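You operate a simulated robot arm through the tools that you are given. There is no shell and no other tool. Be economical: measure what you need, move in short steps, check, and stop when the job is done.

The job below is to be done with a simulated two-armed robot. You get a single attempt, and the scene is never put back.

Task
Start the machine up and send it home.
Fine: main switch on first, then the white button, then the green button; mode dial to HOME, then the cycle key. The doors stay shut. Wait till it stands still and leave it on.

Only the result counts: the job must be done as asked and must still hold three seconds after the hand-in. Knocking over, shifting, dropping, spilling or breaking anything else fails it.

Robot
Two 7-joint arms with two-finger grippers on one trunk, on a base that drives. Base frame: it is fixed to the floor where the robot stands at the start and does not move with it; the origin is under the middle of the robot, x ahead of it, y to its left, z up; the surface under the hand at the start is at about z = 1000. Lengths are in mm, angles in rad, forces in N, time in s.
The left shoulder is at the start at [31, 163, 1206], the right one opposite. With the tool pointing down near the work surface each hand reaches from about 260 to 720 mm from the robot's upright axis, wherever it stands, measured 20 degrees to its own side. Places, roughly: cycle key [1200, 2100, 1300]; green button [1200, 2100, 1200]; mode dial [1500, 1900, 1100]; white button [1500, 1900, 1100]. Payload 2.45 kg a hand.
The tool frame of a hand sits at the grasp point between the pads (the TCP): z along the fingers, y along the line on which they close. The tips reach 26 mm beyond it. Largest opening 96 mm; the body of the gripper starts 69 mm behind the TCP.
Orientation is that of the tool frame in the base frame, as a unit quaternion [x, y, z, w]. With the fingers straight down and closing along the base's y, the tool's x points along the base's -x, its y along +y and its z along -z.

Tools
- The arms move only by the tool step_arm. It takes "left_deltas", "right_deltas" or both (then of equal length, played together; a hand with none holds still); each is a list of rows, each a list of 3 entries, a list of its own where there are three numbers: the turn, a rotation vector about the base's x, y, z in rad, then the shift along the base's x, y, z in cm, then the finger opening in cm, from 0 to 9.6. In form: [[[ax, ay, az], [tx, ty, tz], fingers], ...]. A call has 1 to 10 rows; each row shifts and turns the commanded pose from where the row before left it. Rows are played at 5 a second. More than 50 mm and 0.15 rad between two rows, or a gripper value outside its range, and nothing of the call is played. Where a pose cannot be reached the arm comes as near as it can. A force on the tool above 70 N (or 10 N above the force at the start of the call, whichever is more), or a blocked arm, ends the call early, and 0.2 s more pass. The fingers move at their own pace and stop on an object; they squeeze with about 41 N. The grip force told is the motor's: it shows also when the fingers shut on nothing. Time passes only in rows, and 0.2 s behind the last, so rows that do not move let the fingers close. It gives the time, the measured TCP pose, the force on the tool (base axes), the opening and the grip force at its end, in the units of the frame above (readings bear some noise), with the torque about the TCP (base axes, N m) and any sound that the robot's microphone picked up, and new pictures: "pictures" is both (left out), scene, wrist or none (wrist: the cameras of the hands that moved).
- Cameras (640 x 400 px; columns grow to the right, rows downward): "scene" is now at [80.6, 20.5, 1681.2]; the picture's right is [0.21, -0.98, 0.00], its down [-0.74, -0.16, -0.65] and it looks along [0.64, 0.14, -0.76] (base axes); focal length 250 px, centre (320, 200). "left" rides on the left gripper at [82, -3, -98] in its tool frame; the picture's right is [0.04, 1.00, 0.00], its down [-0.73, 0.03, -0.68] and it looks along [-0.68, 0.03, 0.73] (tool axes); focal length 256 px, centre (320, 200). "right" rides on the right gripper at [82, 3, -98] in its tool frame; the picture's right is [-0.04, 1.00, 0.00], its down [-0.73, -0.03, -0.68] and it looks along [-0.68, -0.03, 0.73] (tool axes); focal length 256 px, centre (320, 200). There is no depth. A picture from a camera that has moved, and an enlarged one, comes with that camera's place and axes in the base frame and with its lens.
- lift_body(by): slides the trunk up (or, below 0, down) by that many mm; the arms and the scene camera ride with it, the base frame stays. It gives what a move gives, with no picture.
- drive_base(legs): drives the robot by 1 to 6 legs, each [ahead, left, turn to the left] in mm, mm and rad, along the robot's own axes; the way and the turn of a leg run together, so that a leg with both is an arc; at most 1500 mm and 3.142 rad a leg. The arms and the cameras ride along, it lands a little off, and it stops where it bumps. It gives what a move gives, and a new picture of the scene camera.
- turn_head(pan, tilt): turns the head with the scene camera to pan (to the left, within 2.094 rad either way) and tilt (down, from -0.506 to 1.204), counted from straight ahead of the robot. It gives what a move gives, and a new picture of the scene camera.
- zoom(camera, box): a new picture of the part [left, top, right, bottom] of that camera's present view, enlarged. No time passes.
- close_job(): hands the job in; it is judged then, once.

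Work in short steps. Places have to be worked out from the pictures, the camera data and where the tool is seen: move nearer, look again, correct. Check each grasp and each placing, and mend what went wrong. You have 120 turns and 260 pictures in all, those below and enlarged ones among them. Open the grippers and draw the arms clear of the work before you hand the job in, unless the task says otherwise; then end with one line.

The tools are called after "Call:" by a JSON object that holds its "fn" and its "kwargs". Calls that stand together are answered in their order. step_arm: Moves the arms, as the interface text tells. Its arguments: {"type":"object","properties":{"left_deltas":{"type":"array","items":{"type":"array"}},"right_deltas":{"type":"array","items":{"type":"array"}},"pictures":{"type":"string","enum":["both","scene","wrist","none"]}},"required":[]} The other tools are called the same way: lift_body (by) slides the trunk up or down; drive_base (legs) drives the base; turn_head (pan, tilt) turns the head that bears the scene camera; zoom (camera, box) takes an enlarged picture of a part of a camera's view; close_job () hands the job in.

At the start:

```text
time: 0.0
left_eef_pos: [471.9, 408.3, 1318.4]
left_orientation: [-0.001, 1.0, -0.001, 0.0]
left_force: [-0.6, -0.3, 0.3]
left_wrist_torque: [-0.01, -0.01, -0.01]
left_width: 96.2
left_finger_force: 0.0
right_eef_pos: [516.0, -108.7, 1275.8]
right_orientation: [0.0, 1.0, 0.0, 0.0]
right_force: [0.9, -0.1, -0.3]
right_wrist_torque: [-0.01, 0.0, 0.0]
right_width: 95.9
right_finger_force: 0.0
trunk travel left (down, up): [-375.0, 192.0]
robot x, y, heading: [-0.8, 0.4, 0.005]
head pan, tilt: [0.215, 0.853]
```

scene: 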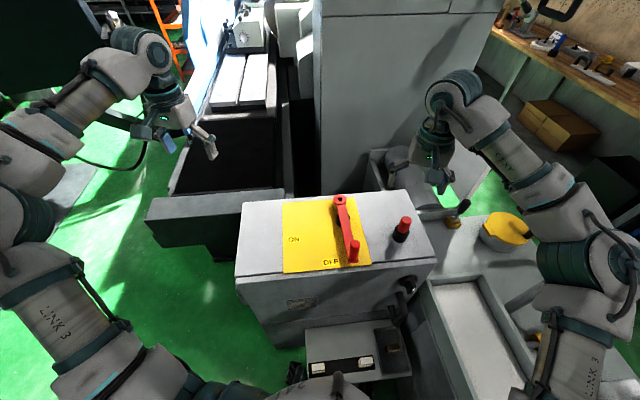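
right: 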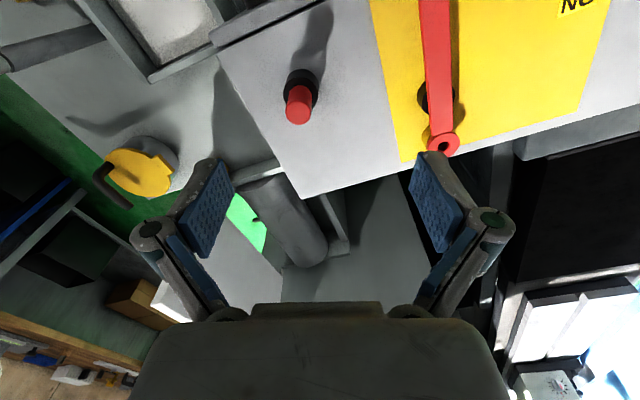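
left: 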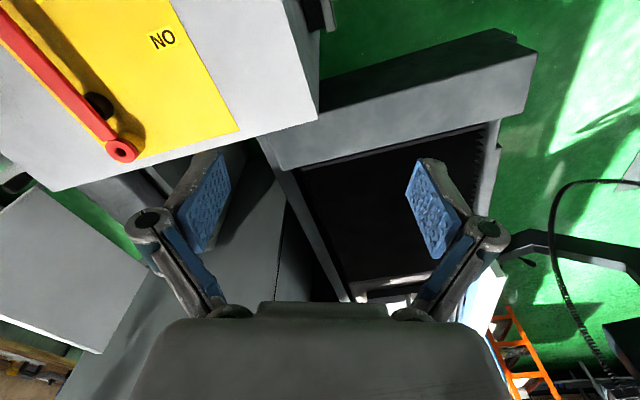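

The main switch (red lever on the yellow plate) is in front of me; I zoom in to read its labels and pivot.

Call:
{"fn": "zoom", "kwargs": {"camera": "scene", "box": [220, 170, 460, 320]}}

Call:
{"fn": "zoom", "kwargs": {"camera": "right", "box": [220, 0, 640, 200]}}

Call:
{"fn": "turn_head", "kwargs": {"pan": 0.9, "tilt": 0.3}}

```text
2.67 times, centred on (340, 245) of scene
camera zoom: at [80.6, 20.5, 1681.2], right [0.21, -0.98, 0.0], down [-0.74, -0.16, -0.65], along [0.64, 0.14, -0.76], focal length 668 px, centre (267, 80)
```

zoom: 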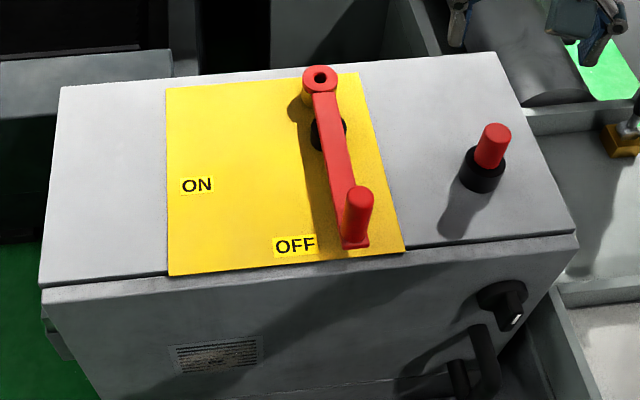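

```text
1.52 times, centred on (430, 100) of right
camera zoom: at [435.0, -106.0, 1373.0], right [0.04, 1.0, 0.0], down [0.73, -0.03, 0.68], along [0.68, -0.03, -0.73], focal length 390 px, centre (152, 352)
```

zoom: 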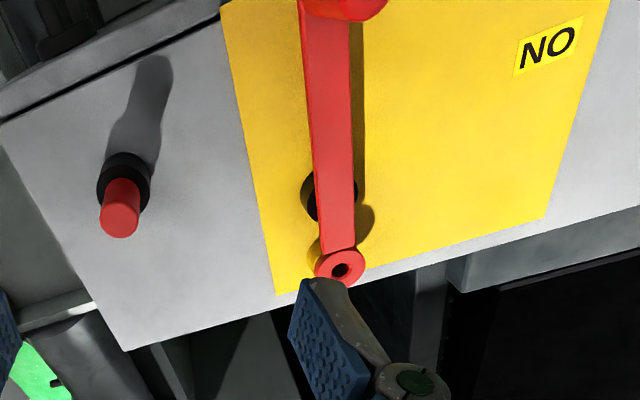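

```text
time: 1.1
left_eef_pos: [468.6, 408.0, 1320.2]
left_orientation: [-0.001, 1.0, 0.0, 0.0]
left_force: [0.1, -0.6, 0.3]
left_wrist_torque: [0.02, 0.01, 0.04]
left_width: 95.9
left_finger_force: 0.1
right_eef_pos: [513.2, -110.8, 1275.3]
right_orientation: [0.0, 1.0, -0.001, 0.001]
right_force: [-0.4, -0.7, 0.5]
right_wrist_torque: [-0.03, -0.01, -0.01]
right_width: 96.1
right_finger_force: 0.1
trunk travel left (down, up): [-375.0, 192.0]
robot x, y, heading: [1.8, -1.2, -0.002]
head pan, tilt: [0.901, 0.3]
camera scene: at [62.5, 77.0, 1729.8], right [0.78, -0.62, 0.0], down [-0.19, -0.23, -0.95], along [0.59, 0.75, -0.3], focal length 250 px, centre (320, 200)
```

scene: 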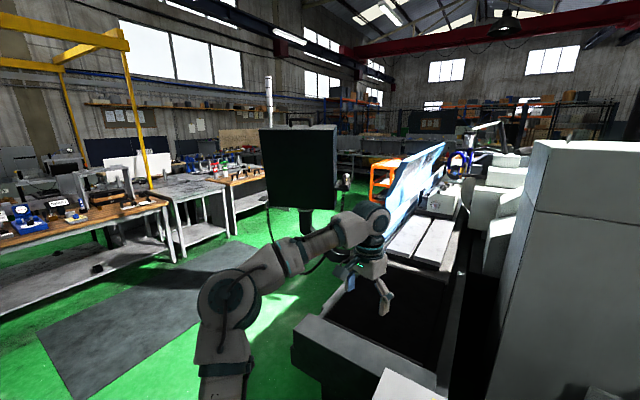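

Triangulating both views: lever pivot (black hub) ≈ (590, 52), knob ≈ (455, 8) with top z ≈ 1070; plate is yawed ~18°, ON is a 90° clockwise swing to ≈ (546, 187). I bring the right hand over the knob, yawed, to look closer.

Call:
{"fn": "turn_head", "kwargs": {"pan": 0.0, "tilt": 0.95}}

Call:
{"fn": "step_arm", "kwargs": {"right_deltas": [[[0, 0, 0.1], [-2, 4, 0], 8], [[0, 0, 0.1], [-2, 4, -3], 8], [[0, 0, 0.11], [-2, 4, -4], 8], [[0, 0, 0], [0, 0, 0], 8], [[0, 0, 0], [0, 0, 0], 8]]}}

```text
time: 2.3
left_eef_pos: [469.3, 408.3, 1319.5]
left_orientation: [0.0, 1.0, 0.0, 0.002]
left_force: [1.1, -0.6, -0.4]
left_wrist_torque: [-0.01, -0.01, -0.04]
left_width: 96.0
left_finger_force: 0.0
right_eef_pos: [512.6, -109.1, 1276.8]
right_orientation: [0.001, 1.0, 0.0, 0.001]
right_force: [-0.6, 1.2, -0.2]
right_wrist_torque: [0.0, 0.02, 0.01]
right_width: 96.0
right_finger_force: 0.1
trunk travel left (down, up): [-375.0, 192.0]
robot x, y, heading: [1.6, 1.6, 0.001]
head pan, tilt: [0.0, 0.949]
camera scene: at [76.9, 3.9, 1674.1], right [0.0, -1.0, 0.0], down [-0.82, 0.0, -0.58], along [0.58, 0.0, -0.82], focal length 250 px, centre (320, 200)
```

scene: 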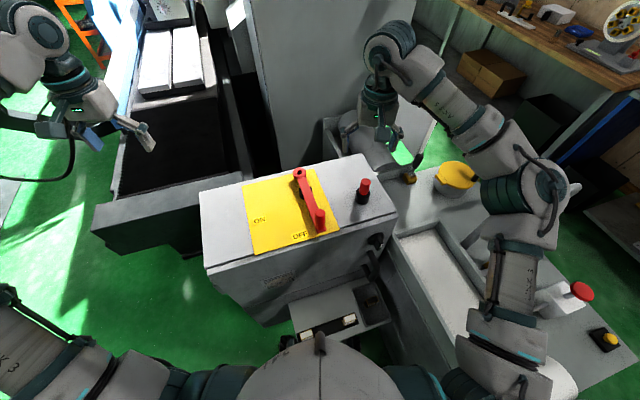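

```text
refused: row 2 steps farther than a row can; nothing moved
```

Row too long; I split the move into smaller rows.

Call:
{"fn": "step_arm", "kwargs": {"right_deltas": [[[0, 0, 0.1], [-2, 4, 0], 8], [[0, 0, 0.1], [-2, 4, -2], 8], [[0, 0, 0.11], [-2, 4, -2], 8], [[0, 0, 0], [0, 0, -3], 8], [[0, 0, 0], [0, 0, 0], 8]]}}

```text
time: 3.5
left_eef_pos: [468.5, 403.6, 1321.9]
left_orientation: [0.0, 1.0, 0.001, 0.001]
left_force: [-0.2, 0.3, -0.4]
left_wrist_torque: [0.02, 0.0, -0.04]
left_width: 96.1
left_finger_force: 0.0
right_eef_pos: [451.6, 7.2, 1207.1]
right_orientation: [-0.154, 0.988, 0.001, 0.002]
right_force: [0.1, -0.7, -0.4]
right_wrist_torque: [0.03, 0.04, 0.01]
right_width: 80.2
right_finger_force: 0.0
trunk travel left (down, up): [-375.0, 192.0]
robot x, y, heading: [1.4, 1.9, -0.001]
head pan, tilt: [0.0, 0.949]
camera scene: at [76.8, 1.3, 1674.0], right [0.0, -1.0, 0.0], down [-0.82, 0.0, -0.58], along [0.58, 0.0, -0.82], focal length 250 px, centre (320, 200)
camera right: at [373.7, -15.5, 1304.6], right [-0.27, 0.96, 0.0], down [0.71, 0.19, 0.68], along [0.66, 0.18, -0.73], focal length 256 px, centre (320, 200)
```

scene: 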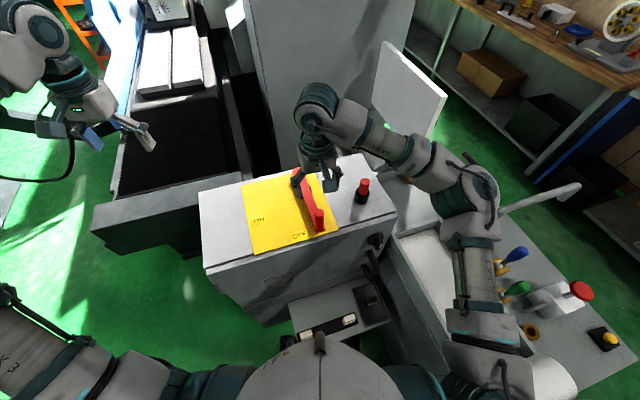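
right: 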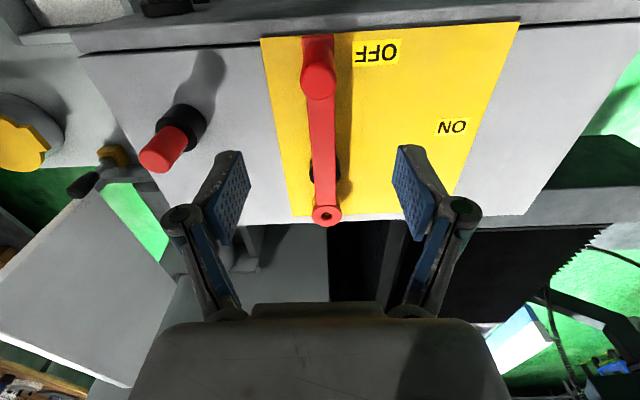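

Knob handle is at ≈ (436, 2), tall (z 1010–1105). I descend with open fingers straddling it.

Call:
{"fn": "step_arm", "kwargs": {"right_deltas": [[[0, 0, 0], [-1.4, -0.5, -4], 8], [[0, 0, 0], [0, 0, -4], 8], [[0, 0, 0], [0, 0, -4], 8], [[0, 0, 0], [0, 0, -1.7], 8], [[0, 0, 0], [0, 0, 0], 8]]}}

```text
time: 4.7
left_eef_pos: [468.0, 408.2, 1320.1]
left_orientation: [-0.001, 1.0, 0.0, 0.002]
left_force: [-0.1, 0.0, -1.2]
left_wrist_torque: [-0.01, 0.0, -0.02]
left_width: 96.1
left_finger_force: 0.2
right_eef_pos: [438.7, 5.2, 1068.2]
right_orientation: [-0.154, 0.988, 0.0, 0.001]
right_force: [0.1, -0.5, 0.0]
right_wrist_torque: [0.0, 0.03, 0.02]
right_width: 80.0
right_finger_force: 0.2
trunk travel left (down, up): [-375.0, 192.0]
robot x, y, heading: [-4.1, 0.0, -0.002]
head pan, tilt: [0.0, 0.949]
camera scene: at [76.7, 4.5, 1674.0], right [0.0, -1.0, 0.0], down [-0.82, 0.0, -0.58], along [0.58, 0.0, -0.82], focal length 250 px, centre (320, 200)
camera right: at [360.6, -17.2, 1167.5], right [-0.27, 0.96, 0.0], down [0.71, 0.19, 0.68], along [0.66, 0.18, -0.73], focal length 256 px, centre (320, 200)
```

scene: 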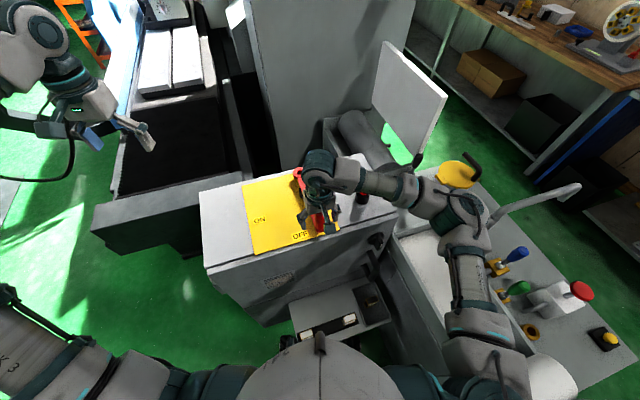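
right: 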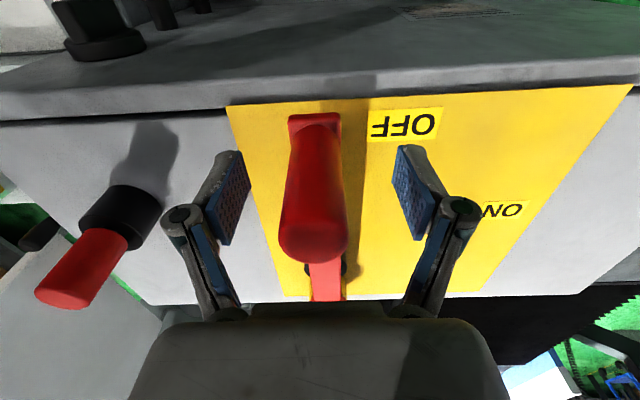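

Handle is centred between the fingers. I narrow the gap and swing the first half of the clockwise arc.

Call:
{"fn": "step_arm", "kwargs": {"right_deltas": [[[0, 0, 0], [0, 0, 0], 4.2], [[0, 0, -0.15], [-0.53, 2.35, 0], 4.2], [[0, 0, -0.15], [-0.17, 2.41, 0], 4.2], [[0, 0, -0.15], [0.19, 2.4, 0], 4.2], [[0, 0, -0.15], [0.55, 2.35, 0], 4.2], [[0, 0, -0.15], [0.89, 2.25, 0], 4.2]]}}

```text
time: 6.1
left_eef_pos: [469.3, 407.9, 1319.2]
left_orientation: [0.001, 1.0, 0.001, 0.002]
left_force: [-0.6, 0.4, 0.3]
left_wrist_torque: [-0.03, -0.02, -0.01]
left_width: 96.1
left_finger_force: 0.1
right_eef_pos: [447.2, 122.6, 1066.8]
right_orientation: [0.22, 0.976, 0.0, 0.002]
right_force: [-0.3, -0.7, -0.2]
right_wrist_torque: [0.0, 0.04, 0.04]
right_width: 42.2
right_finger_force: 0.3
trunk travel left (down, up): [-375.0, 192.0]
robot x, y, heading: [-0.3, 1.0, 0.0]
head pan, tilt: [0.0, 0.949]
camera scene: at [76.8, 7.1, 1674.0], right [0.0, -1.0, 0.0], down [-0.82, 0.0, -0.58], along [0.58, 0.0, -0.82], focal length 250 px, centre (320, 200)
camera right: at [375.3, 160.1, 1165.1], right [0.46, 0.89, 0.0], down [0.65, -0.34, 0.68], along [0.6, -0.32, -0.73], focal length 256 px, centre (320, 200)
```

scene: 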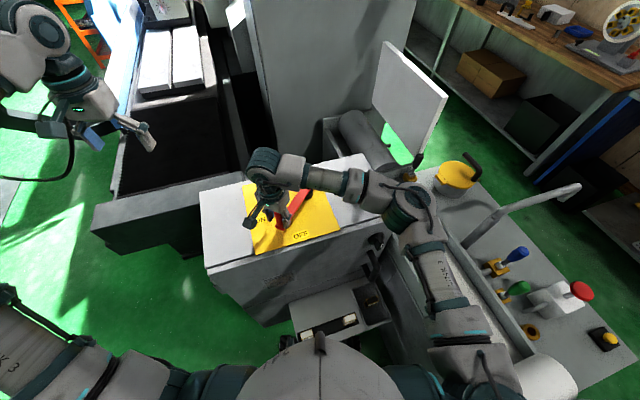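
right: 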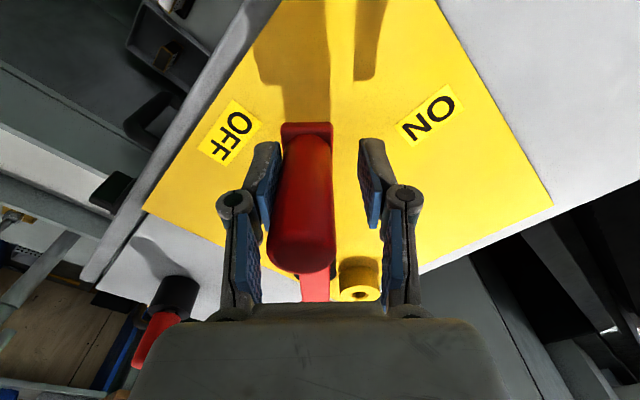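

The lever follows the fingers without resistance. I continue the arc.

Call:
{"fn": "step_arm", "kwargs": {"right_deltas": [[[0, 0, -0.15], [1.22, 2.08, 0], 4.2], [[0, 0, -0.15], [1.51, 1.88, 0], 4.2], [[0, 0, -0.15], [1.78, 1.63, 0], 4.2], [[0, 0, -0.15], [2.01, 1.35, 0], 4.2], [[0, 0, -0.15], [2.18, 1.03, 0], 4.2], [[0, 0, -0.1], [1.6, 0.5, 0], 4.2]]}}

```text
time: 7.5
left_eef_pos: [468.0, 407.0, 1321.0]
left_orientation: [0.0, 1.0, 0.0, 0.001]
left_force: [0.3, 0.3, -0.9]
left_wrist_torque: [0.0, -0.01, -0.02]
left_width: 96.0
left_finger_force: 0.1
right_eef_pos: [520.2, 188.7, 1049.2]
right_orientation: [0.603, 0.797, 0.0, 0.001]
right_force: [3.8, 0.4, 0.6]
right_wrist_torque: [0.03, -0.06, 0.02]
right_width: 44.0
right_finger_force: 1.4
right hand out of reach, approached as far as the arm can: row 5
trunk travel left (down, up): [-375.0, 192.0]
robot x, y, heading: [1.6, -3.6, -0.005]
head pan, tilt: [0.0, 0.949]
camera scene: at [78.0, 6.8, 1673.9], right [0.0, -1.0, 0.0], down [-0.82, 0.0, -0.58], along [0.58, 0.0, -0.82], focal length 250 px, centre (320, 200)
camera right: at [500.4, 268.7, 1146.9], right [0.97, 0.23, 0.0], down [0.17, -0.71, 0.68], along [0.16, -0.66, -0.73], focal length 256 px, centre (320, 200)
```

scene: 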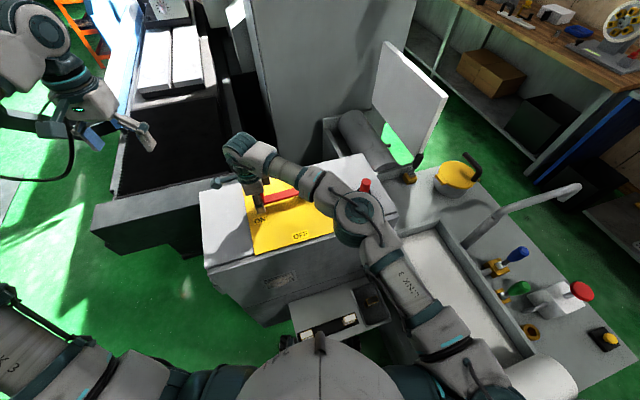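
right: 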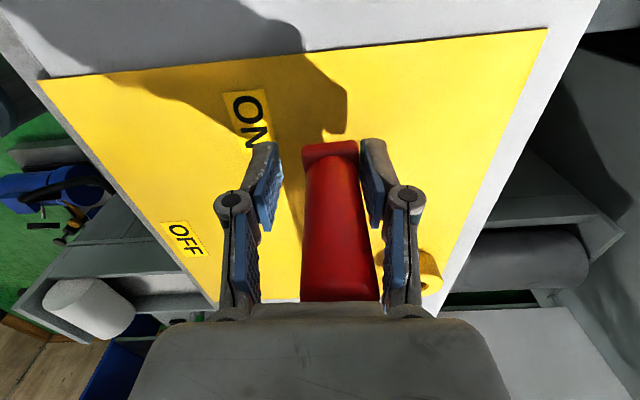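

Right arm reached its limit and the lever appears almost or fully over. I lift the hand clear to look.

Call:
{"fn": "step_arm", "kwargs": {"right_deltas": [[[0, 0, 0], [-0.5, 0, 1], 6.5], [[0, 0, 0], [-0.2, 0, 4], 6.5], [[0, 0, 0], [0, 0, 4], 6.5], [[0, 0, 0.1], [-1, -2, 4], 6.5], [[0, 0, 0.15], [-2, -4, 2], 6.5], [[0, 0, 0.15], [-2, -4, 2], 6.5], [[0, 0, 0.15], [-2, -4, 0], 6.5], [[0, 0, 0.15], [-2, -4, 0], 6.5]]}}

Call:
{"fn": "zoom", "kwargs": {"camera": "scene", "box": [190, 120, 430, 270]}}

```text
time: 9.3
left_eef_pos: [467.4, 405.7, 1320.6]
left_orientation: [-0.001, 1.0, 0.0, 0.002]
left_force: [0.3, 0.2, -0.2]
left_wrist_torque: [0.0, 0.01, 0.03]
left_width: 96.0
left_finger_force: 0.0
right_eef_pos: [423.9, -1.7, 1209.9]
right_orientation: [0.289, 0.957, 0.0, 0.002]
right_force: [-0.4, 0.2, 0.8]
right_wrist_torque: [0.05, -0.02, 0.02]
right_width: 65.1
right_finger_force: 0.0
right hand out of reach, approached as far as the arm can: row 2, 3
trunk travel left (down, up): [-375.0, 192.0]
robot x, y, heading: [-3.1, -0.5, 0.001]
head pan, tilt: [0.0, 0.949]
camera scene: at [76.3, 2.3, 1674.0], right [0.0, -1.0, 0.0], down [-0.82, 0.0, -0.58], along [0.58, 0.0, -0.82], focal length 250 px, centre (320, 200)
camera right: at [357.0, 45.6, 1306.2], right [0.59, 0.81, 0.0], down [0.59, -0.43, 0.68], along [0.55, -0.4, -0.73], focal length 256 px, centre (320, 200)
```

scene: 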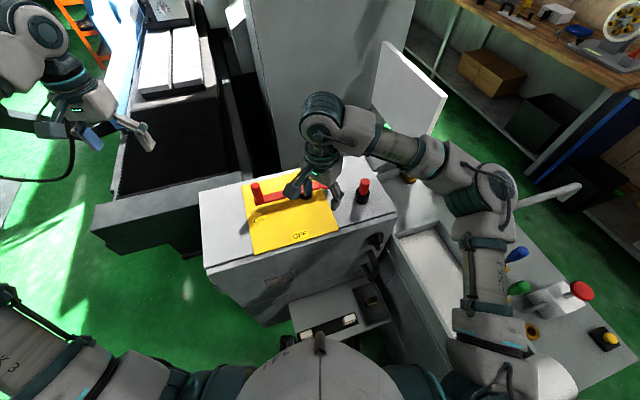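
right: 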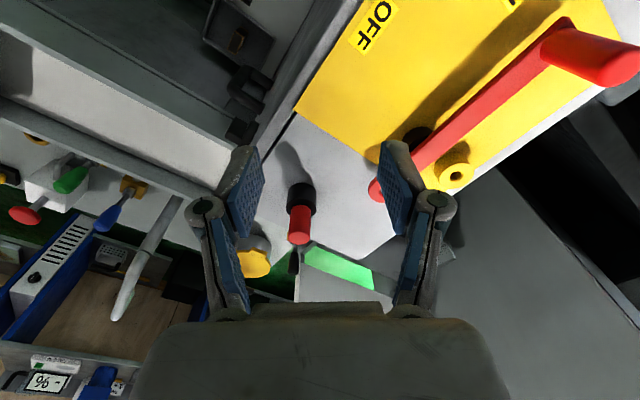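

```text
2.67 times, centred on (310, 195) of scene
camera zoom: at [76.3, 2.3, 1674.0], right [0.0, -1.0, 0.0], down [-0.82, 0.0, -0.58], along [0.58, 0.0, -0.82], focal length 668 px, centre (347, 213)
```

zoom: 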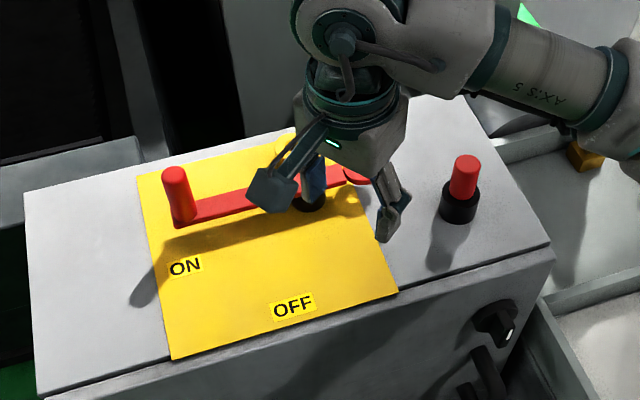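

The lever rests near ON but may lack a few degrees to its stop. I retreat the right hand and bring the left, closed, to the near side of the knob to nudge it to the stop.

Call:
{"fn": "step_arm", "kwargs": {"right_deltas": [[[0, 0, 0.15], [2, -4, 2], 6.5], [[0, 0, 0.15], [2, -4, 2], 6.5], [[0, 0, 0.15], [2, -3, 2], 6.5], [[0, 0, 0.14], [2, -2, 0], 6.5], [[0, 0, 0], [0, 0, 0], 6.5], [[0, 0, 0], [0, 0, 0], 6.5]], "left_deltas": [[[0, 0, 0], [0, -4, -2], 0], [[0, 0, 0], [0, -4, -2], 0], [[0, 0, 0], [0, -4, -2], 0], [[0, 0, 0], [0.5, -4, -2], 0], [[0, 0, 0], [0.5, -4, -2], 0], [[0, 0, 0], [0, -1.5, -2], 0]]}}

```text
time: 10.7
left_eef_pos: [479.2, 193.1, 1202.1]
left_orientation: [-0.001, 1.0, -0.002, 0.002]
left_force: [0.0, -0.4, 0.0]
left_wrist_torque: [-0.01, 0.02, -0.01]
left_width: 0.0
left_finger_force: 28.2
right_eef_pos: [504.9, -130.0, 1267.2]
right_orientation: [0.0, 1.0, 0.0, 0.002]
right_force: [-0.8, 0.3, 0.8]
right_wrist_torque: [-0.01, 0.03, -0.01]
right_width: 65.4
right_finger_force: 0.1
trunk travel left (down, up): [-375.0, 192.0]
robot x, y, heading: [-0.1, 2.2, 0.0]
head pan, tilt: [0.0, 0.949]
camera scene: at [77.3, 3.8, 1674.0], right [0.0, -1.0, 0.0], down [-0.82, 0.0, -0.58], along [0.58, 0.0, -0.82], focal length 250 px, centre (320, 200)
camera right: at [422.9, -127.0, 1364.8], right [0.04, 1.0, 0.0], down [0.73, -0.03, 0.68], along [0.68, -0.03, -0.73], focal length 256 px, centre (320, 200)
camera left: at [396.8, 191.1, 1300.8], right [-0.04, 1.0, 0.0], down [0.73, 0.03, 0.68], along [0.68, 0.03, -0.73], focal length 256 px, centre (320, 200)
```

scene: 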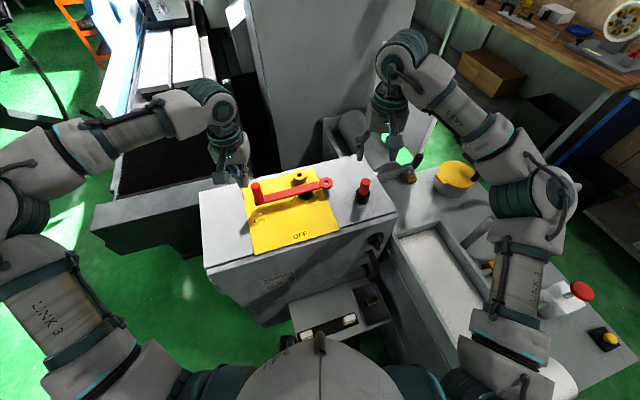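
right: 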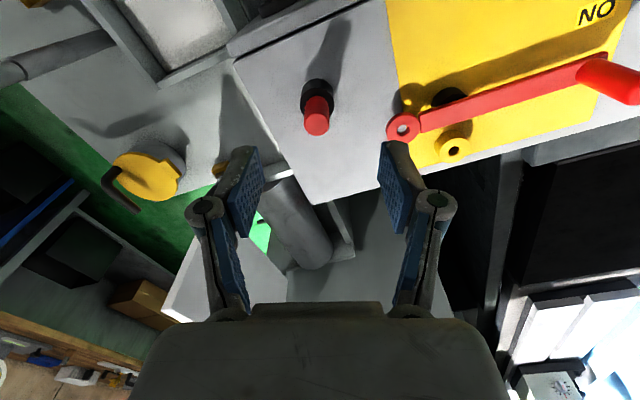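
left: 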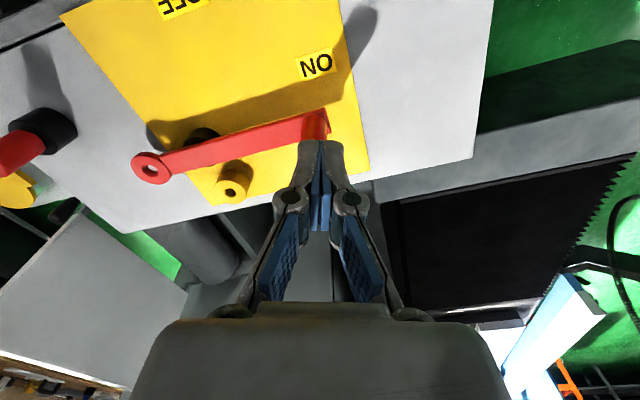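

Lever clearly at ON side; now lowering the closed left fingers beside the knob's near side, then nudging toward +x with force feedback.

Call:
{"fn": "step_arm", "kwargs": {"left_deltas": [[[0, 0, 0], [-0.3, -0.5, -4.5], 0], [[0, 0, 0], [0, 0, -4.5], 0], [[0, 0, 0], [0, 0, -4.5], 0], [[0, 0, 0], [1, 0.3, 0], 0], [[0, 0, 0], [1, 0.3, 0], 0], [[0, 0, 0], [1, 0.3, 0], 0]]}}

```text
time: 12.1
left_eef_pos: [504.6, 196.2, 1064.9]
left_orientation: [0.0, 1.0, 0.001, 0.001]
left_force: [-5.4, -0.8, -2.1]
left_wrist_torque: [-0.06, 0.08, -0.04]
left_width: 0.1
left_finger_force: 28.6
right_eef_pos: [505.4, -131.2, 1267.1]
right_orientation: [0.0, 1.0, 0.001, 0.001]
right_force: [-0.6, 0.2, 0.0]
right_wrist_torque: [-0.02, -0.01, 0.0]
right_width: 65.1
right_finger_force: 0.0
trunk travel left (down, up): [-375.0, 192.0]
robot x, y, heading: [0.8, 1.3, 0.002]
head pan, tilt: [0.0, 0.949]
camera scene: at [75.9, 1.4, 1674.0], right [0.0, -1.0, 0.0], down [-0.81, 0.0, -0.58], along [0.58, 0.0, -0.81], focal length 250 px, centre (320, 200)
camera left: at [423.0, 193.3, 1163.4], right [-0.04, 1.0, 0.0], down [0.73, 0.03, 0.68], along [0.68, 0.03, -0.73], focal length 256 px, centre (320, 200)
```

scene: 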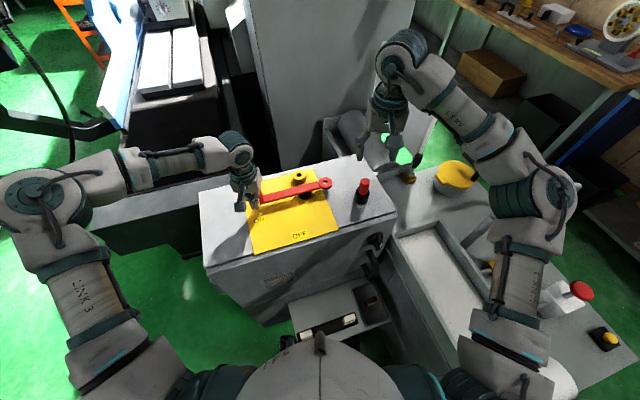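
left: 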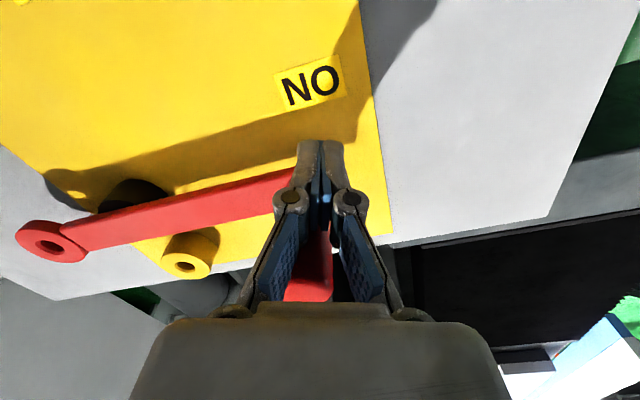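

Contact has begun (−5 N in x). I push on in small steps to find the stop.

Call:
{"fn": "step_arm", "kwargs": {"left_deltas": [[[0, 0, 0], [0.5, 0.15, 0], 0], [[0, 0, 0], [0.5, 0.15, 0], 0], [[0, 0, 0], [0.5, 0.15, 0], 0]], "pictures": "scene"}}

Call:
{"fn": "step_arm", "kwargs": {"left_deltas": [[[0, 0, 0], [0.5, 0.15, 0], 0], [[0, 0, 0], [0.5, 0.15, 0], 0]], "pictures": "scene"}}

```text
time: 13.0
left_eef_pos: [503.4, 195.1, 1064.5]
left_orientation: [0.006, 1.0, 0.001, -0.011]
left_force: [-42.3, -9.3, 9.4]
left_wrist_torque: [0.73, -1.35, -0.47]
left_width: 0.0
left_finger_force: 28.8
right_eef_pos: [499.4, -133.1, 1269.3]
right_orientation: [-0.001, 1.0, 0.001, 0.003]
right_force: [-0.1, -0.3, 1.0]
right_wrist_torque: [-0.03, 0.03, -0.01]
right_width: 65.1
right_finger_force: 0.1
trunk travel left (down, up): [-375.0, 192.0]
robot x, y, heading: [-3.9, 2.9, 0.003]
head pan, tilt: [0.0, 0.949]
stopped in row 3 (left hand): the force on the tool passed its limit at 72 N (the readings are from after the stop); the commanded pose is now the measured one
camera scene: at [63.6, -0.1, 1675.0], right [0.0, -1.0, 0.0], down [-0.81, 0.0, -0.58], along [0.58, 0.0, -0.81], focal length 250 px, centre (320, 200)
```

scene: 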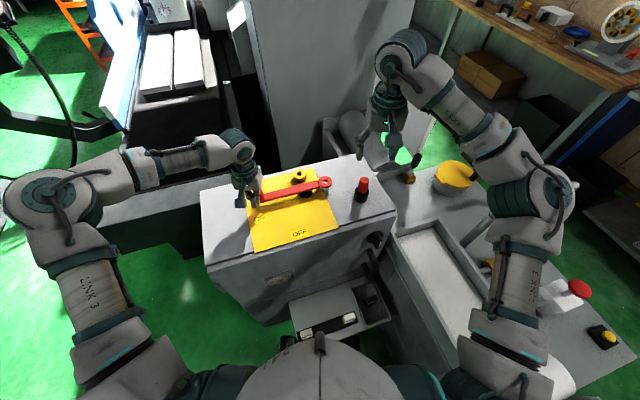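

```text
time: 13.6
left_eef_pos: [503.2, 195.2, 1063.2]
left_orientation: [0.009, 1.0, 0.001, -0.02]
left_force: [-50.3, -7.0, 22.5]
left_wrist_torque: [0.87, -0.91, -0.39]
left_width: 6.1
left_finger_force: 27.9
right_eef_pos: [495.2, -132.9, 1270.2]
right_orientation: [-0.001, 1.0, 0.0, 0.005]
right_force: [0.2, 0.8, 0.1]
right_wrist_torque: [-0.06, 0.02, -0.01]
right_width: 64.8
right_finger_force: 0.1
trunk travel left (down, up): [-375.0, 192.0]
robot x, y, heading: [-0.4, 2.5, 0.006]
head pan, tilt: [0.0, 0.949]
stopped in row 2 (left hand): the force on the tool passed its limit at 74 N (the readings are from after the stop); the commanded pose is now the measured one
camera scene: at [59.4, -0.8, 1675.2], right [0.0, -1.0, 0.0], down [-0.81, 0.0, -0.59], along [0.59, 0.0, -0.81], focal length 250 px, centre (320, 200)
```

scene: 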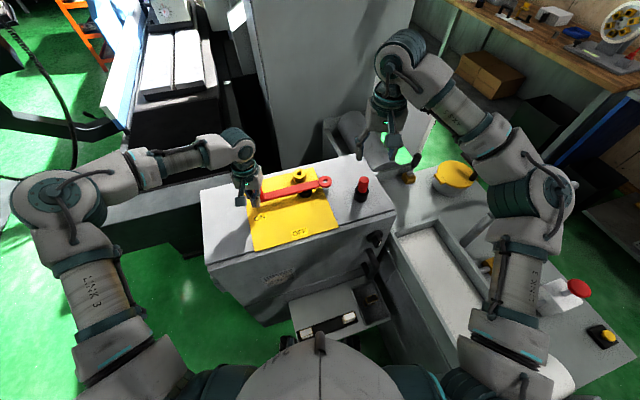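

The lever is against a hard stop: main switch fully ON. I back off and raise the left hand, and look around for the route.

Call:
{"fn": "step_arm", "kwargs": {"left_deltas": [[[0, 0, 0], [-1.5, -0.3, 0], 0], [[0, 0, 0], [-1.5, 0, 1], 0], [[0, 0, 0], [0, 0, 4.5], 0], [[0, 0, 0], [0, 0, 4.5], 0], [[0, 0, 0], [0, 0, 4.5], 0], [[0, 0, 0], [-3, 3, 2], 0], [[0, 0, 0], [-3, 3, 2], 0]], "pictures": "scene"}}

Call:
{"fn": "turn_head", "kwargs": {"pan": 1.2, "tilt": 0.7}}

Call:
{"fn": "turn_head", "kwargs": {"pan": 0.7, "tilt": 0.3}}

Call:
{"fn": "zoom", "kwargs": {"camera": "scene", "box": [60, 80, 380, 280]}}

```text
time: 15.2
left_eef_pos: [424.0, 259.1, 1245.5]
left_orientation: [0.007, 1.0, -0.002, -0.017]
left_force: [-0.4, -0.1, 0.5]
left_wrist_torque: [-0.02, -0.03, -0.01]
left_width: 0.0
left_finger_force: 28.2
right_eef_pos: [500.2, -127.7, 1269.6]
right_orientation: [-0.001, 1.0, -0.001, 0.003]
right_force: [-0.7, 0.3, 0.2]
right_wrist_torque: [0.0, -0.02, -0.01]
right_width: 65.0
right_finger_force: 0.1
trunk travel left (down, up): [-375.0, 192.0]
robot x, y, heading: [1.2, 0.1, 0.001]
head pan, tilt: [0.0, 0.949]
camera scene: at [71.2, 5.9, 1674.2], right [0.0, -1.0, 0.0], down [-0.81, 0.0, -0.58], along [0.58, 0.0, -0.81], focal length 250 px, centre (320, 200)
```

scene: 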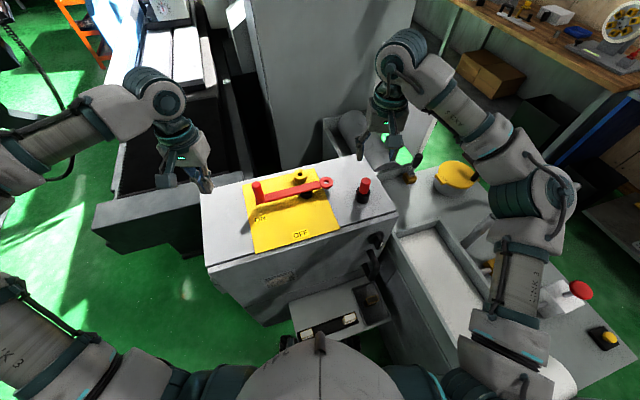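

```text
time: 16.6
left_eef_pos: [426.0, 255.2, 1243.4]
left_orientation: [0.006, 1.0, 0.0, -0.018]
left_force: [0.2, 0.3, -0.2]
left_wrist_torque: [0.01, 0.01, -0.01]
left_width: 0.0
left_finger_force: 28.8
right_eef_pos: [503.4, -132.0, 1267.3]
right_orientation: [-0.001, 1.0, 0.0, 0.001]
right_force: [-0.5, 0.1, -0.1]
right_wrist_torque: [0.02, -0.03, -0.02]
right_width: 65.0
right_finger_force: 0.0
trunk travel left (down, up): [-375.0, 192.0]
robot x, y, heading: [-1.8, -4.2, -0.002]
head pan, tilt: [1.201, 0.7]
camera scene: at [33.2, 81.2, 1693.9], right [0.93, -0.36, 0.0], down [-0.24, -0.6, -0.76], along [0.27, 0.71, -0.65], focal length 250 px, centre (320, 200)
```

scene: 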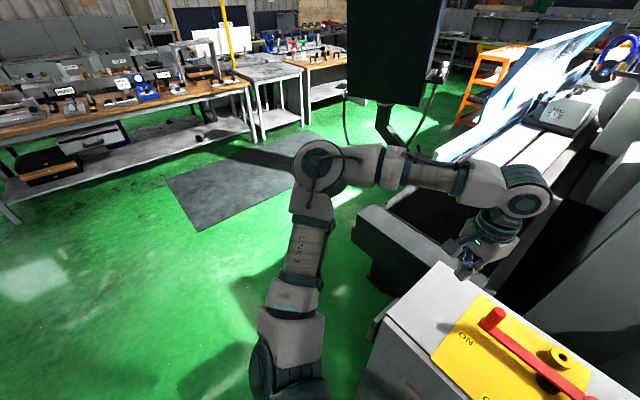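

```text
time: 17.5
left_eef_pos: [426.0, 255.5, 1244.5]
left_orientation: [0.007, 1.0, 0.0, -0.018]
left_force: [-0.2, 0.3, -0.1]
left_wrist_torque: [0.02, 0.01, 0.01]
left_width: 0.0
left_finger_force: 28.8
right_eef_pos: [503.3, -129.5, 1266.7]
right_orientation: [-0.001, 1.0, 0.0, 0.001]
right_force: [1.0, 0.4, 0.6]
right_wrist_torque: [0.02, -0.01, 0.0]
right_width: 65.1
right_finger_force: 0.0
trunk travel left (down, up): [-375.0, 192.0]
robot x, y, heading: [-3.0, -3.3, 0.002]
head pan, tilt: [0.7, 0.3]
camera scene: at [73.7, 62.4, 1729.8], right [0.65, -0.76, 0.0], down [-0.23, -0.19, -0.95], along [0.73, 0.62, -0.3], focal length 250 px, centre (320, 200)
```

scene: 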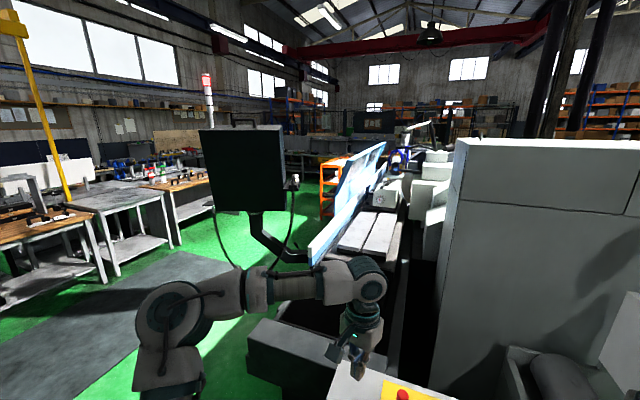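

```text
2.00 times, centred on (220, 180) of scene
camera zoom: at [73.7, 62.4, 1729.8], right [0.65, -0.76, 0.0], down [-0.23, -0.19, -0.95], along [0.73, 0.62, -0.3], focal length 501 px, centre (520, 240)
```

zoom: 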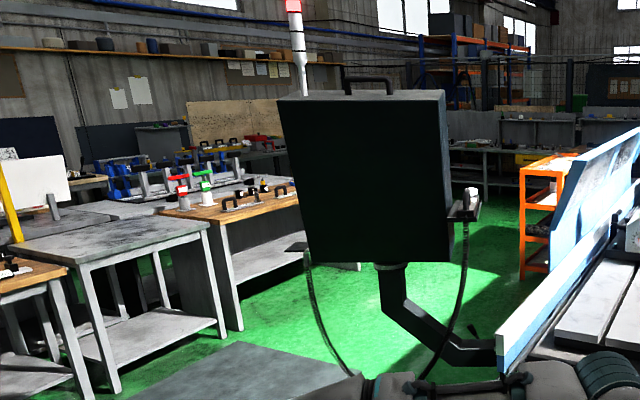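

Main switch is ON. The control pendant (dark box, back to me) stands around (1200, 2100); I drive back a bit and left along clear floor to see its front.

Call:
{"fn": "drive_base", "kwargs": {"legs": [[-250, 0, 0], [0, 1500, 0], [0, 1000, 0]]}}

Call:
{"fn": "turn_head", "kwargs": {"pan": 0.0, "tilt": 0.3}}

```text
time: 31.2
left_eef_pos: [113.9, 2765.5, 1246.0]
left_orientation: [-0.006, 1.0, 0.005, -0.018]
left_force: [-0.7, 0.0, 0.0]
left_wrist_torque: [0.05, 0.03, 0.02]
left_width: 0.0
left_finger_force: 28.1
right_eef_pos: [201.3, 2379.5, 1265.5]
right_orientation: [-0.013, 1.0, 0.004, 0.001]
right_force: [-1.0, -0.6, 0.6]
right_wrist_torque: [0.05, -0.02, 0.02]
right_width: 64.8
right_finger_force: 0.2
trunk travel left (down, up): [-375.0, 192.0]
robot x, y, heading: [-306.5, 2510.6, 0.026]
head pan, tilt: [0.7, 0.3]
camera scene: at [-232.5, 2558.4, 1730.4], right [0.66, -0.75, -0.01], down [-0.22, -0.19, -0.96], along [0.71, 0.64, -0.29], focal length 250 px, centre (320, 200)
```

scene: 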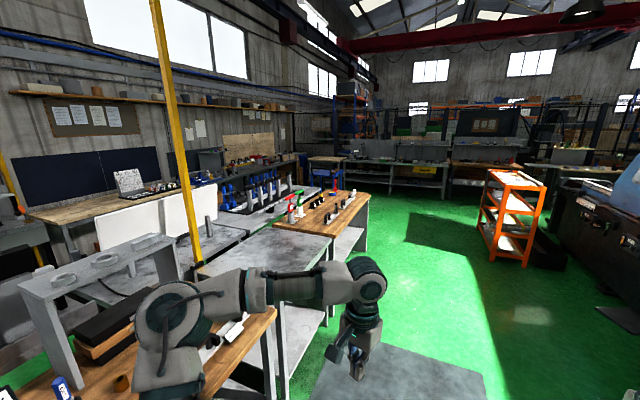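

```text
time: 32.3
left_eef_pos: [111.2, 2772.3, 1245.7]
left_orientation: [-0.007, 1.0, 0.001, -0.016]
left_force: [1.7, -0.4, -0.3]
left_wrist_torque: [0.01, 0.01, 0.02]
left_width: 0.0
left_finger_force: 28.7
right_eef_pos: [197.9, 2387.8, 1267.6]
right_orientation: [-0.013, 1.0, 0.0, 0.003]
right_force: [0.6, 1.0, 0.6]
right_wrist_torque: [-0.01, 0.02, -0.02]
right_width: 65.3
right_finger_force: 0.1
trunk travel left (down, up): [-375.0, 192.0]
robot x, y, heading: [-308.3, 2504.6, 0.023]
head pan, tilt: [0.0, 0.3]
camera scene: at [-209.5, 2507.2, 1729.8], right [0.03, -1.0, 0.0], down [-0.3, -0.01, -0.95], along [0.95, 0.03, -0.3], focal length 250 px, centre (320, 200)
```

scene: 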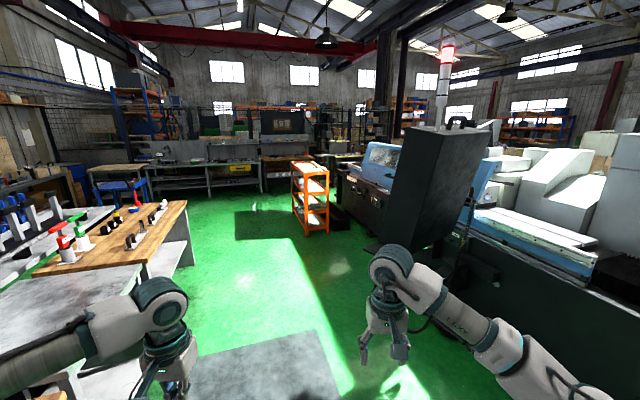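

The pendant's front faces away (+x). I drive past it on the free floor to about (1800, 3050) and turn back to face it.

Call:
{"fn": "drive_base", "kwargs": {"legs": [[700, 350, 0], [1300, 150, 0], [0, 0, -2.2]]}}

Call:
{"fn": "zoom", "kwargs": {"camera": "scene", "box": [160, 50, 480, 250]}}

```text
time: 48.0
left_eef_pos: [1616.2, 2580.5, 1246.4]
left_orientation: [0.898, 0.441, 0.015, -0.006]
left_force: [-0.2, 0.0, 1.1]
left_wrist_torque: [0.0, -0.01, 0.04]
left_width: 0.0
left_finger_force: 28.6
right_eef_pos: [1259.1, 2751.5, 1268.4]
right_orientation: [0.895, 0.446, -0.002, 0.002]
right_force: [-0.2, 0.2, 0.4]
right_wrist_torque: [-0.02, 0.0, 0.0]
right_width: 65.3
right_finger_force: 0.0
trunk travel left (down, up): [-375.0, 192.0]
robot x, y, heading: [1670.0, 3068.2, -2.216]
head pan, tilt: [0.0, 0.3]
camera scene: at [1606.6, 2997.6, 1729.8], right [-0.8, 0.6, 0.0], down [0.18, 0.24, -0.95], along [-0.57, -0.76, -0.3], focal length 250 px, centre (320, 200)
```

scene: 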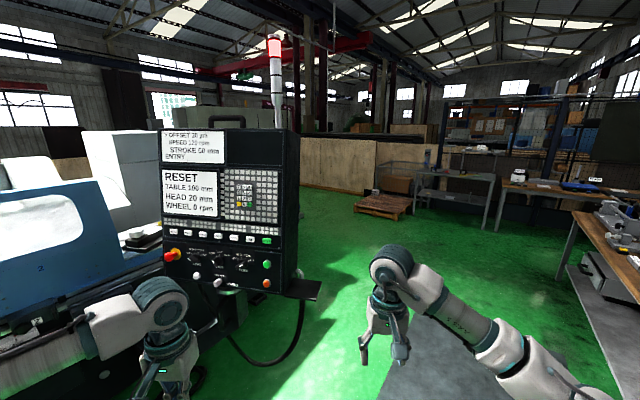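

```text
2.00 times, centred on (320, 150) of scene
camera zoom: at [1606.6, 2997.6, 1729.8], right [-0.8, 0.6, 0.0], down [0.18, 0.24, -0.95], along [-0.57, -0.76, -0.3], focal length 501 px, centre (320, 300)
```

zoom: 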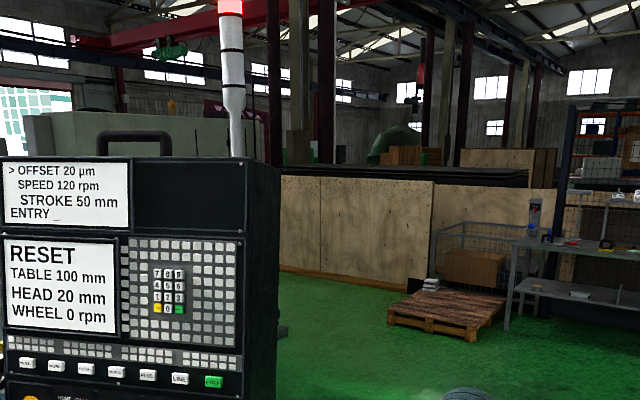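

The panel is now visible and the machine is powered. I zoom on the panel's lower part.

Call:
{"fn": "zoom", "kwargs": {"camera": "scene", "box": [150, 160, 310, 300]}}

Call:
{"fn": "zoom", "kwargs": {"camera": "scene", "box": [155, 220, 285, 300]}}

```text
2.86 times, centred on (230, 230) of scene
camera zoom: at [1606.6, 2997.6, 1729.8], right [-0.8, 0.6, 0.0], down [0.18, 0.24, -0.95], along [-0.57, -0.76, -0.3], focal length 716 px, centre (577, 114)
```

zoom: 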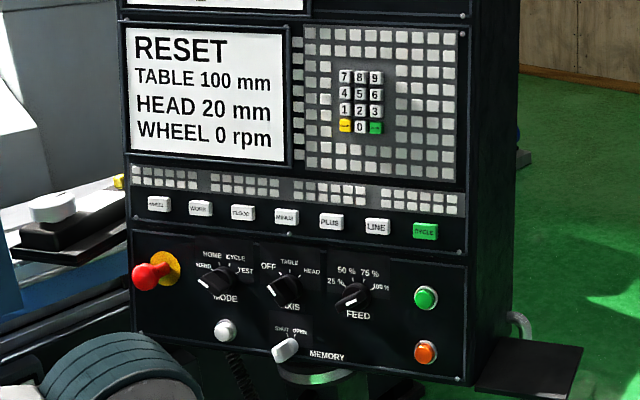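

```text
4.92 times, centred on (220, 260) of scene
camera zoom: at [1606.6, 2997.6, 1729.8], right [-0.8, 0.6, 0.0], down [0.18, 0.24, -0.95], along [-0.57, -0.76, -0.3], focal length 1233 px, centre (812, -95)
```

zoom: 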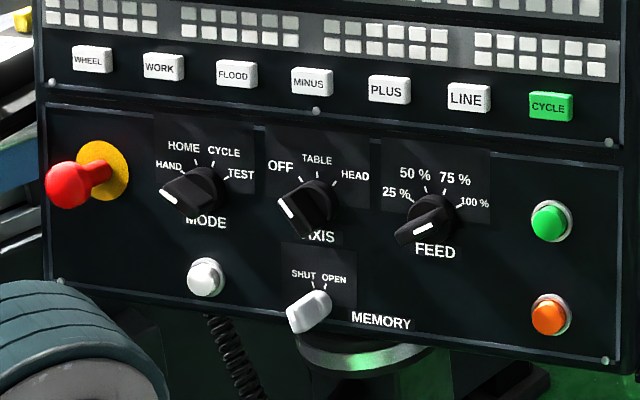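

Panel layout is clear: MODE dial (at HAND), white button below it, green button and green CYCLE key at the right. The panel normal ≈ (0.76, 0.65), so I turn to face it squarely and shift left, keeping distance.

Call:
{"fn": "drive_base", "kwargs": {"legs": [[0, 0, -0.214], [0, 550, 0]]}}

Call:
{"fn": "turn_head", "kwargs": {"pan": 0.0, "tilt": 0.55}}

Call:
{"fn": "zoom", "kwargs": {"camera": "scene", "box": [200, 100, 440, 250]}}

```text
time: 52.0
left_eef_pos: [1866.1, 2194.4, 1248.2]
left_orientation: [0.94, 0.341, 0.016, -0.003]
left_force: [-0.1, -0.1, -0.2]
left_wrist_torque: [-0.05, -0.01, 0.0]
left_width: 0.0
left_finger_force: 28.7
right_eef_pos: [1556.9, 2439.4, 1269.0]
right_orientation: [0.938, 0.346, -0.003, 0.004]
right_force: [-0.4, 0.3, 0.0]
right_wrist_torque: [-0.05, -0.01, -0.03]
right_width: 65.2
right_finger_force: 0.0
trunk travel left (down, up): [-375.0, 192.0]
robot x, y, heading: [2023.8, 2659.8, -2.433]
head pan, tilt: [0.0, 0.3]
camera scene: at [1943.0, 2602.0, 1729.8], right [-0.65, 0.76, -0.01], down [0.23, 0.19, -0.95], along [-0.73, -0.62, -0.3], focal length 250 px, centre (320, 200)
```

scene: 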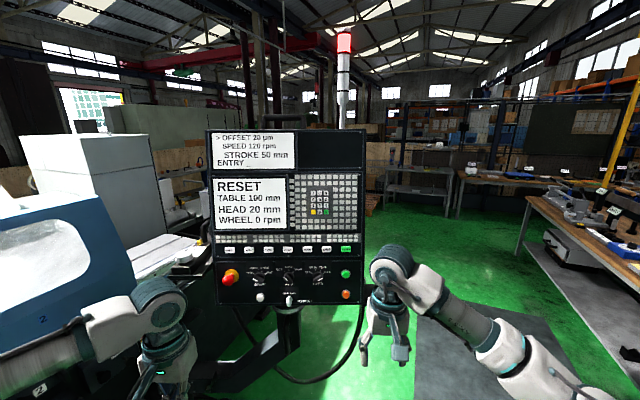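

```text
time: 52.7
left_eef_pos: [1869.2, 2195.8, 1248.7]
left_orientation: [0.94, 0.34, 0.014, -0.003]
left_force: [0.1, -0.5, 0.8]
left_wrist_torque: [0.01, -0.02, 0.0]
left_width: 0.0
left_finger_force: 28.6
right_eef_pos: [1559.4, 2440.8, 1271.4]
right_orientation: [0.939, 0.345, -0.005, 0.003]
right_force: [0.1, 0.7, -0.4]
right_wrist_torque: [-0.01, -0.03, 0.02]
right_width: 65.0
right_finger_force: 0.0
trunk travel left (down, up): [-375.0, 192.0]
robot x, y, heading: [2025.9, 2661.2, -2.439]
head pan, tilt: [0.0, 0.55]
camera scene: at [1948.0, 2601.7, 1706.9], right [-0.65, 0.76, 0.0], down [0.4, 0.34, -0.85], along [-0.65, -0.55, -0.53], focal length 250 px, centre (320, 200)
```

scene: 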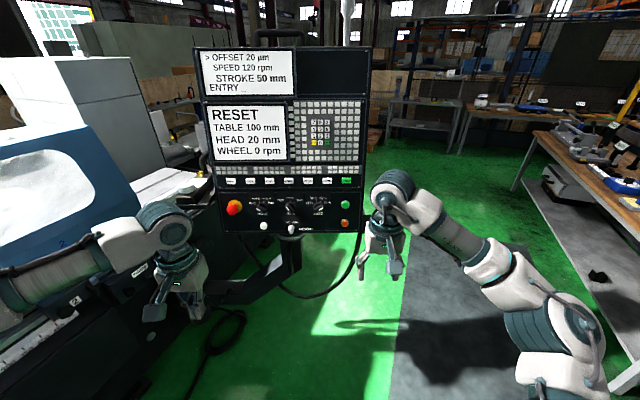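

```text
2.67 times, centred on (320, 175) of scene
camera zoom: at [1948.0, 2601.7, 1706.9], right [-0.65, 0.76, 0.0], down [0.4, 0.34, -0.85], along [-0.65, -0.55, -0.53], focal length 668 px, centre (320, 267)
```

zoom: 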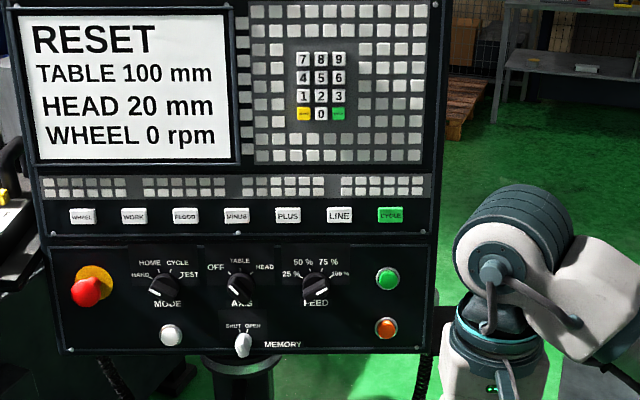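

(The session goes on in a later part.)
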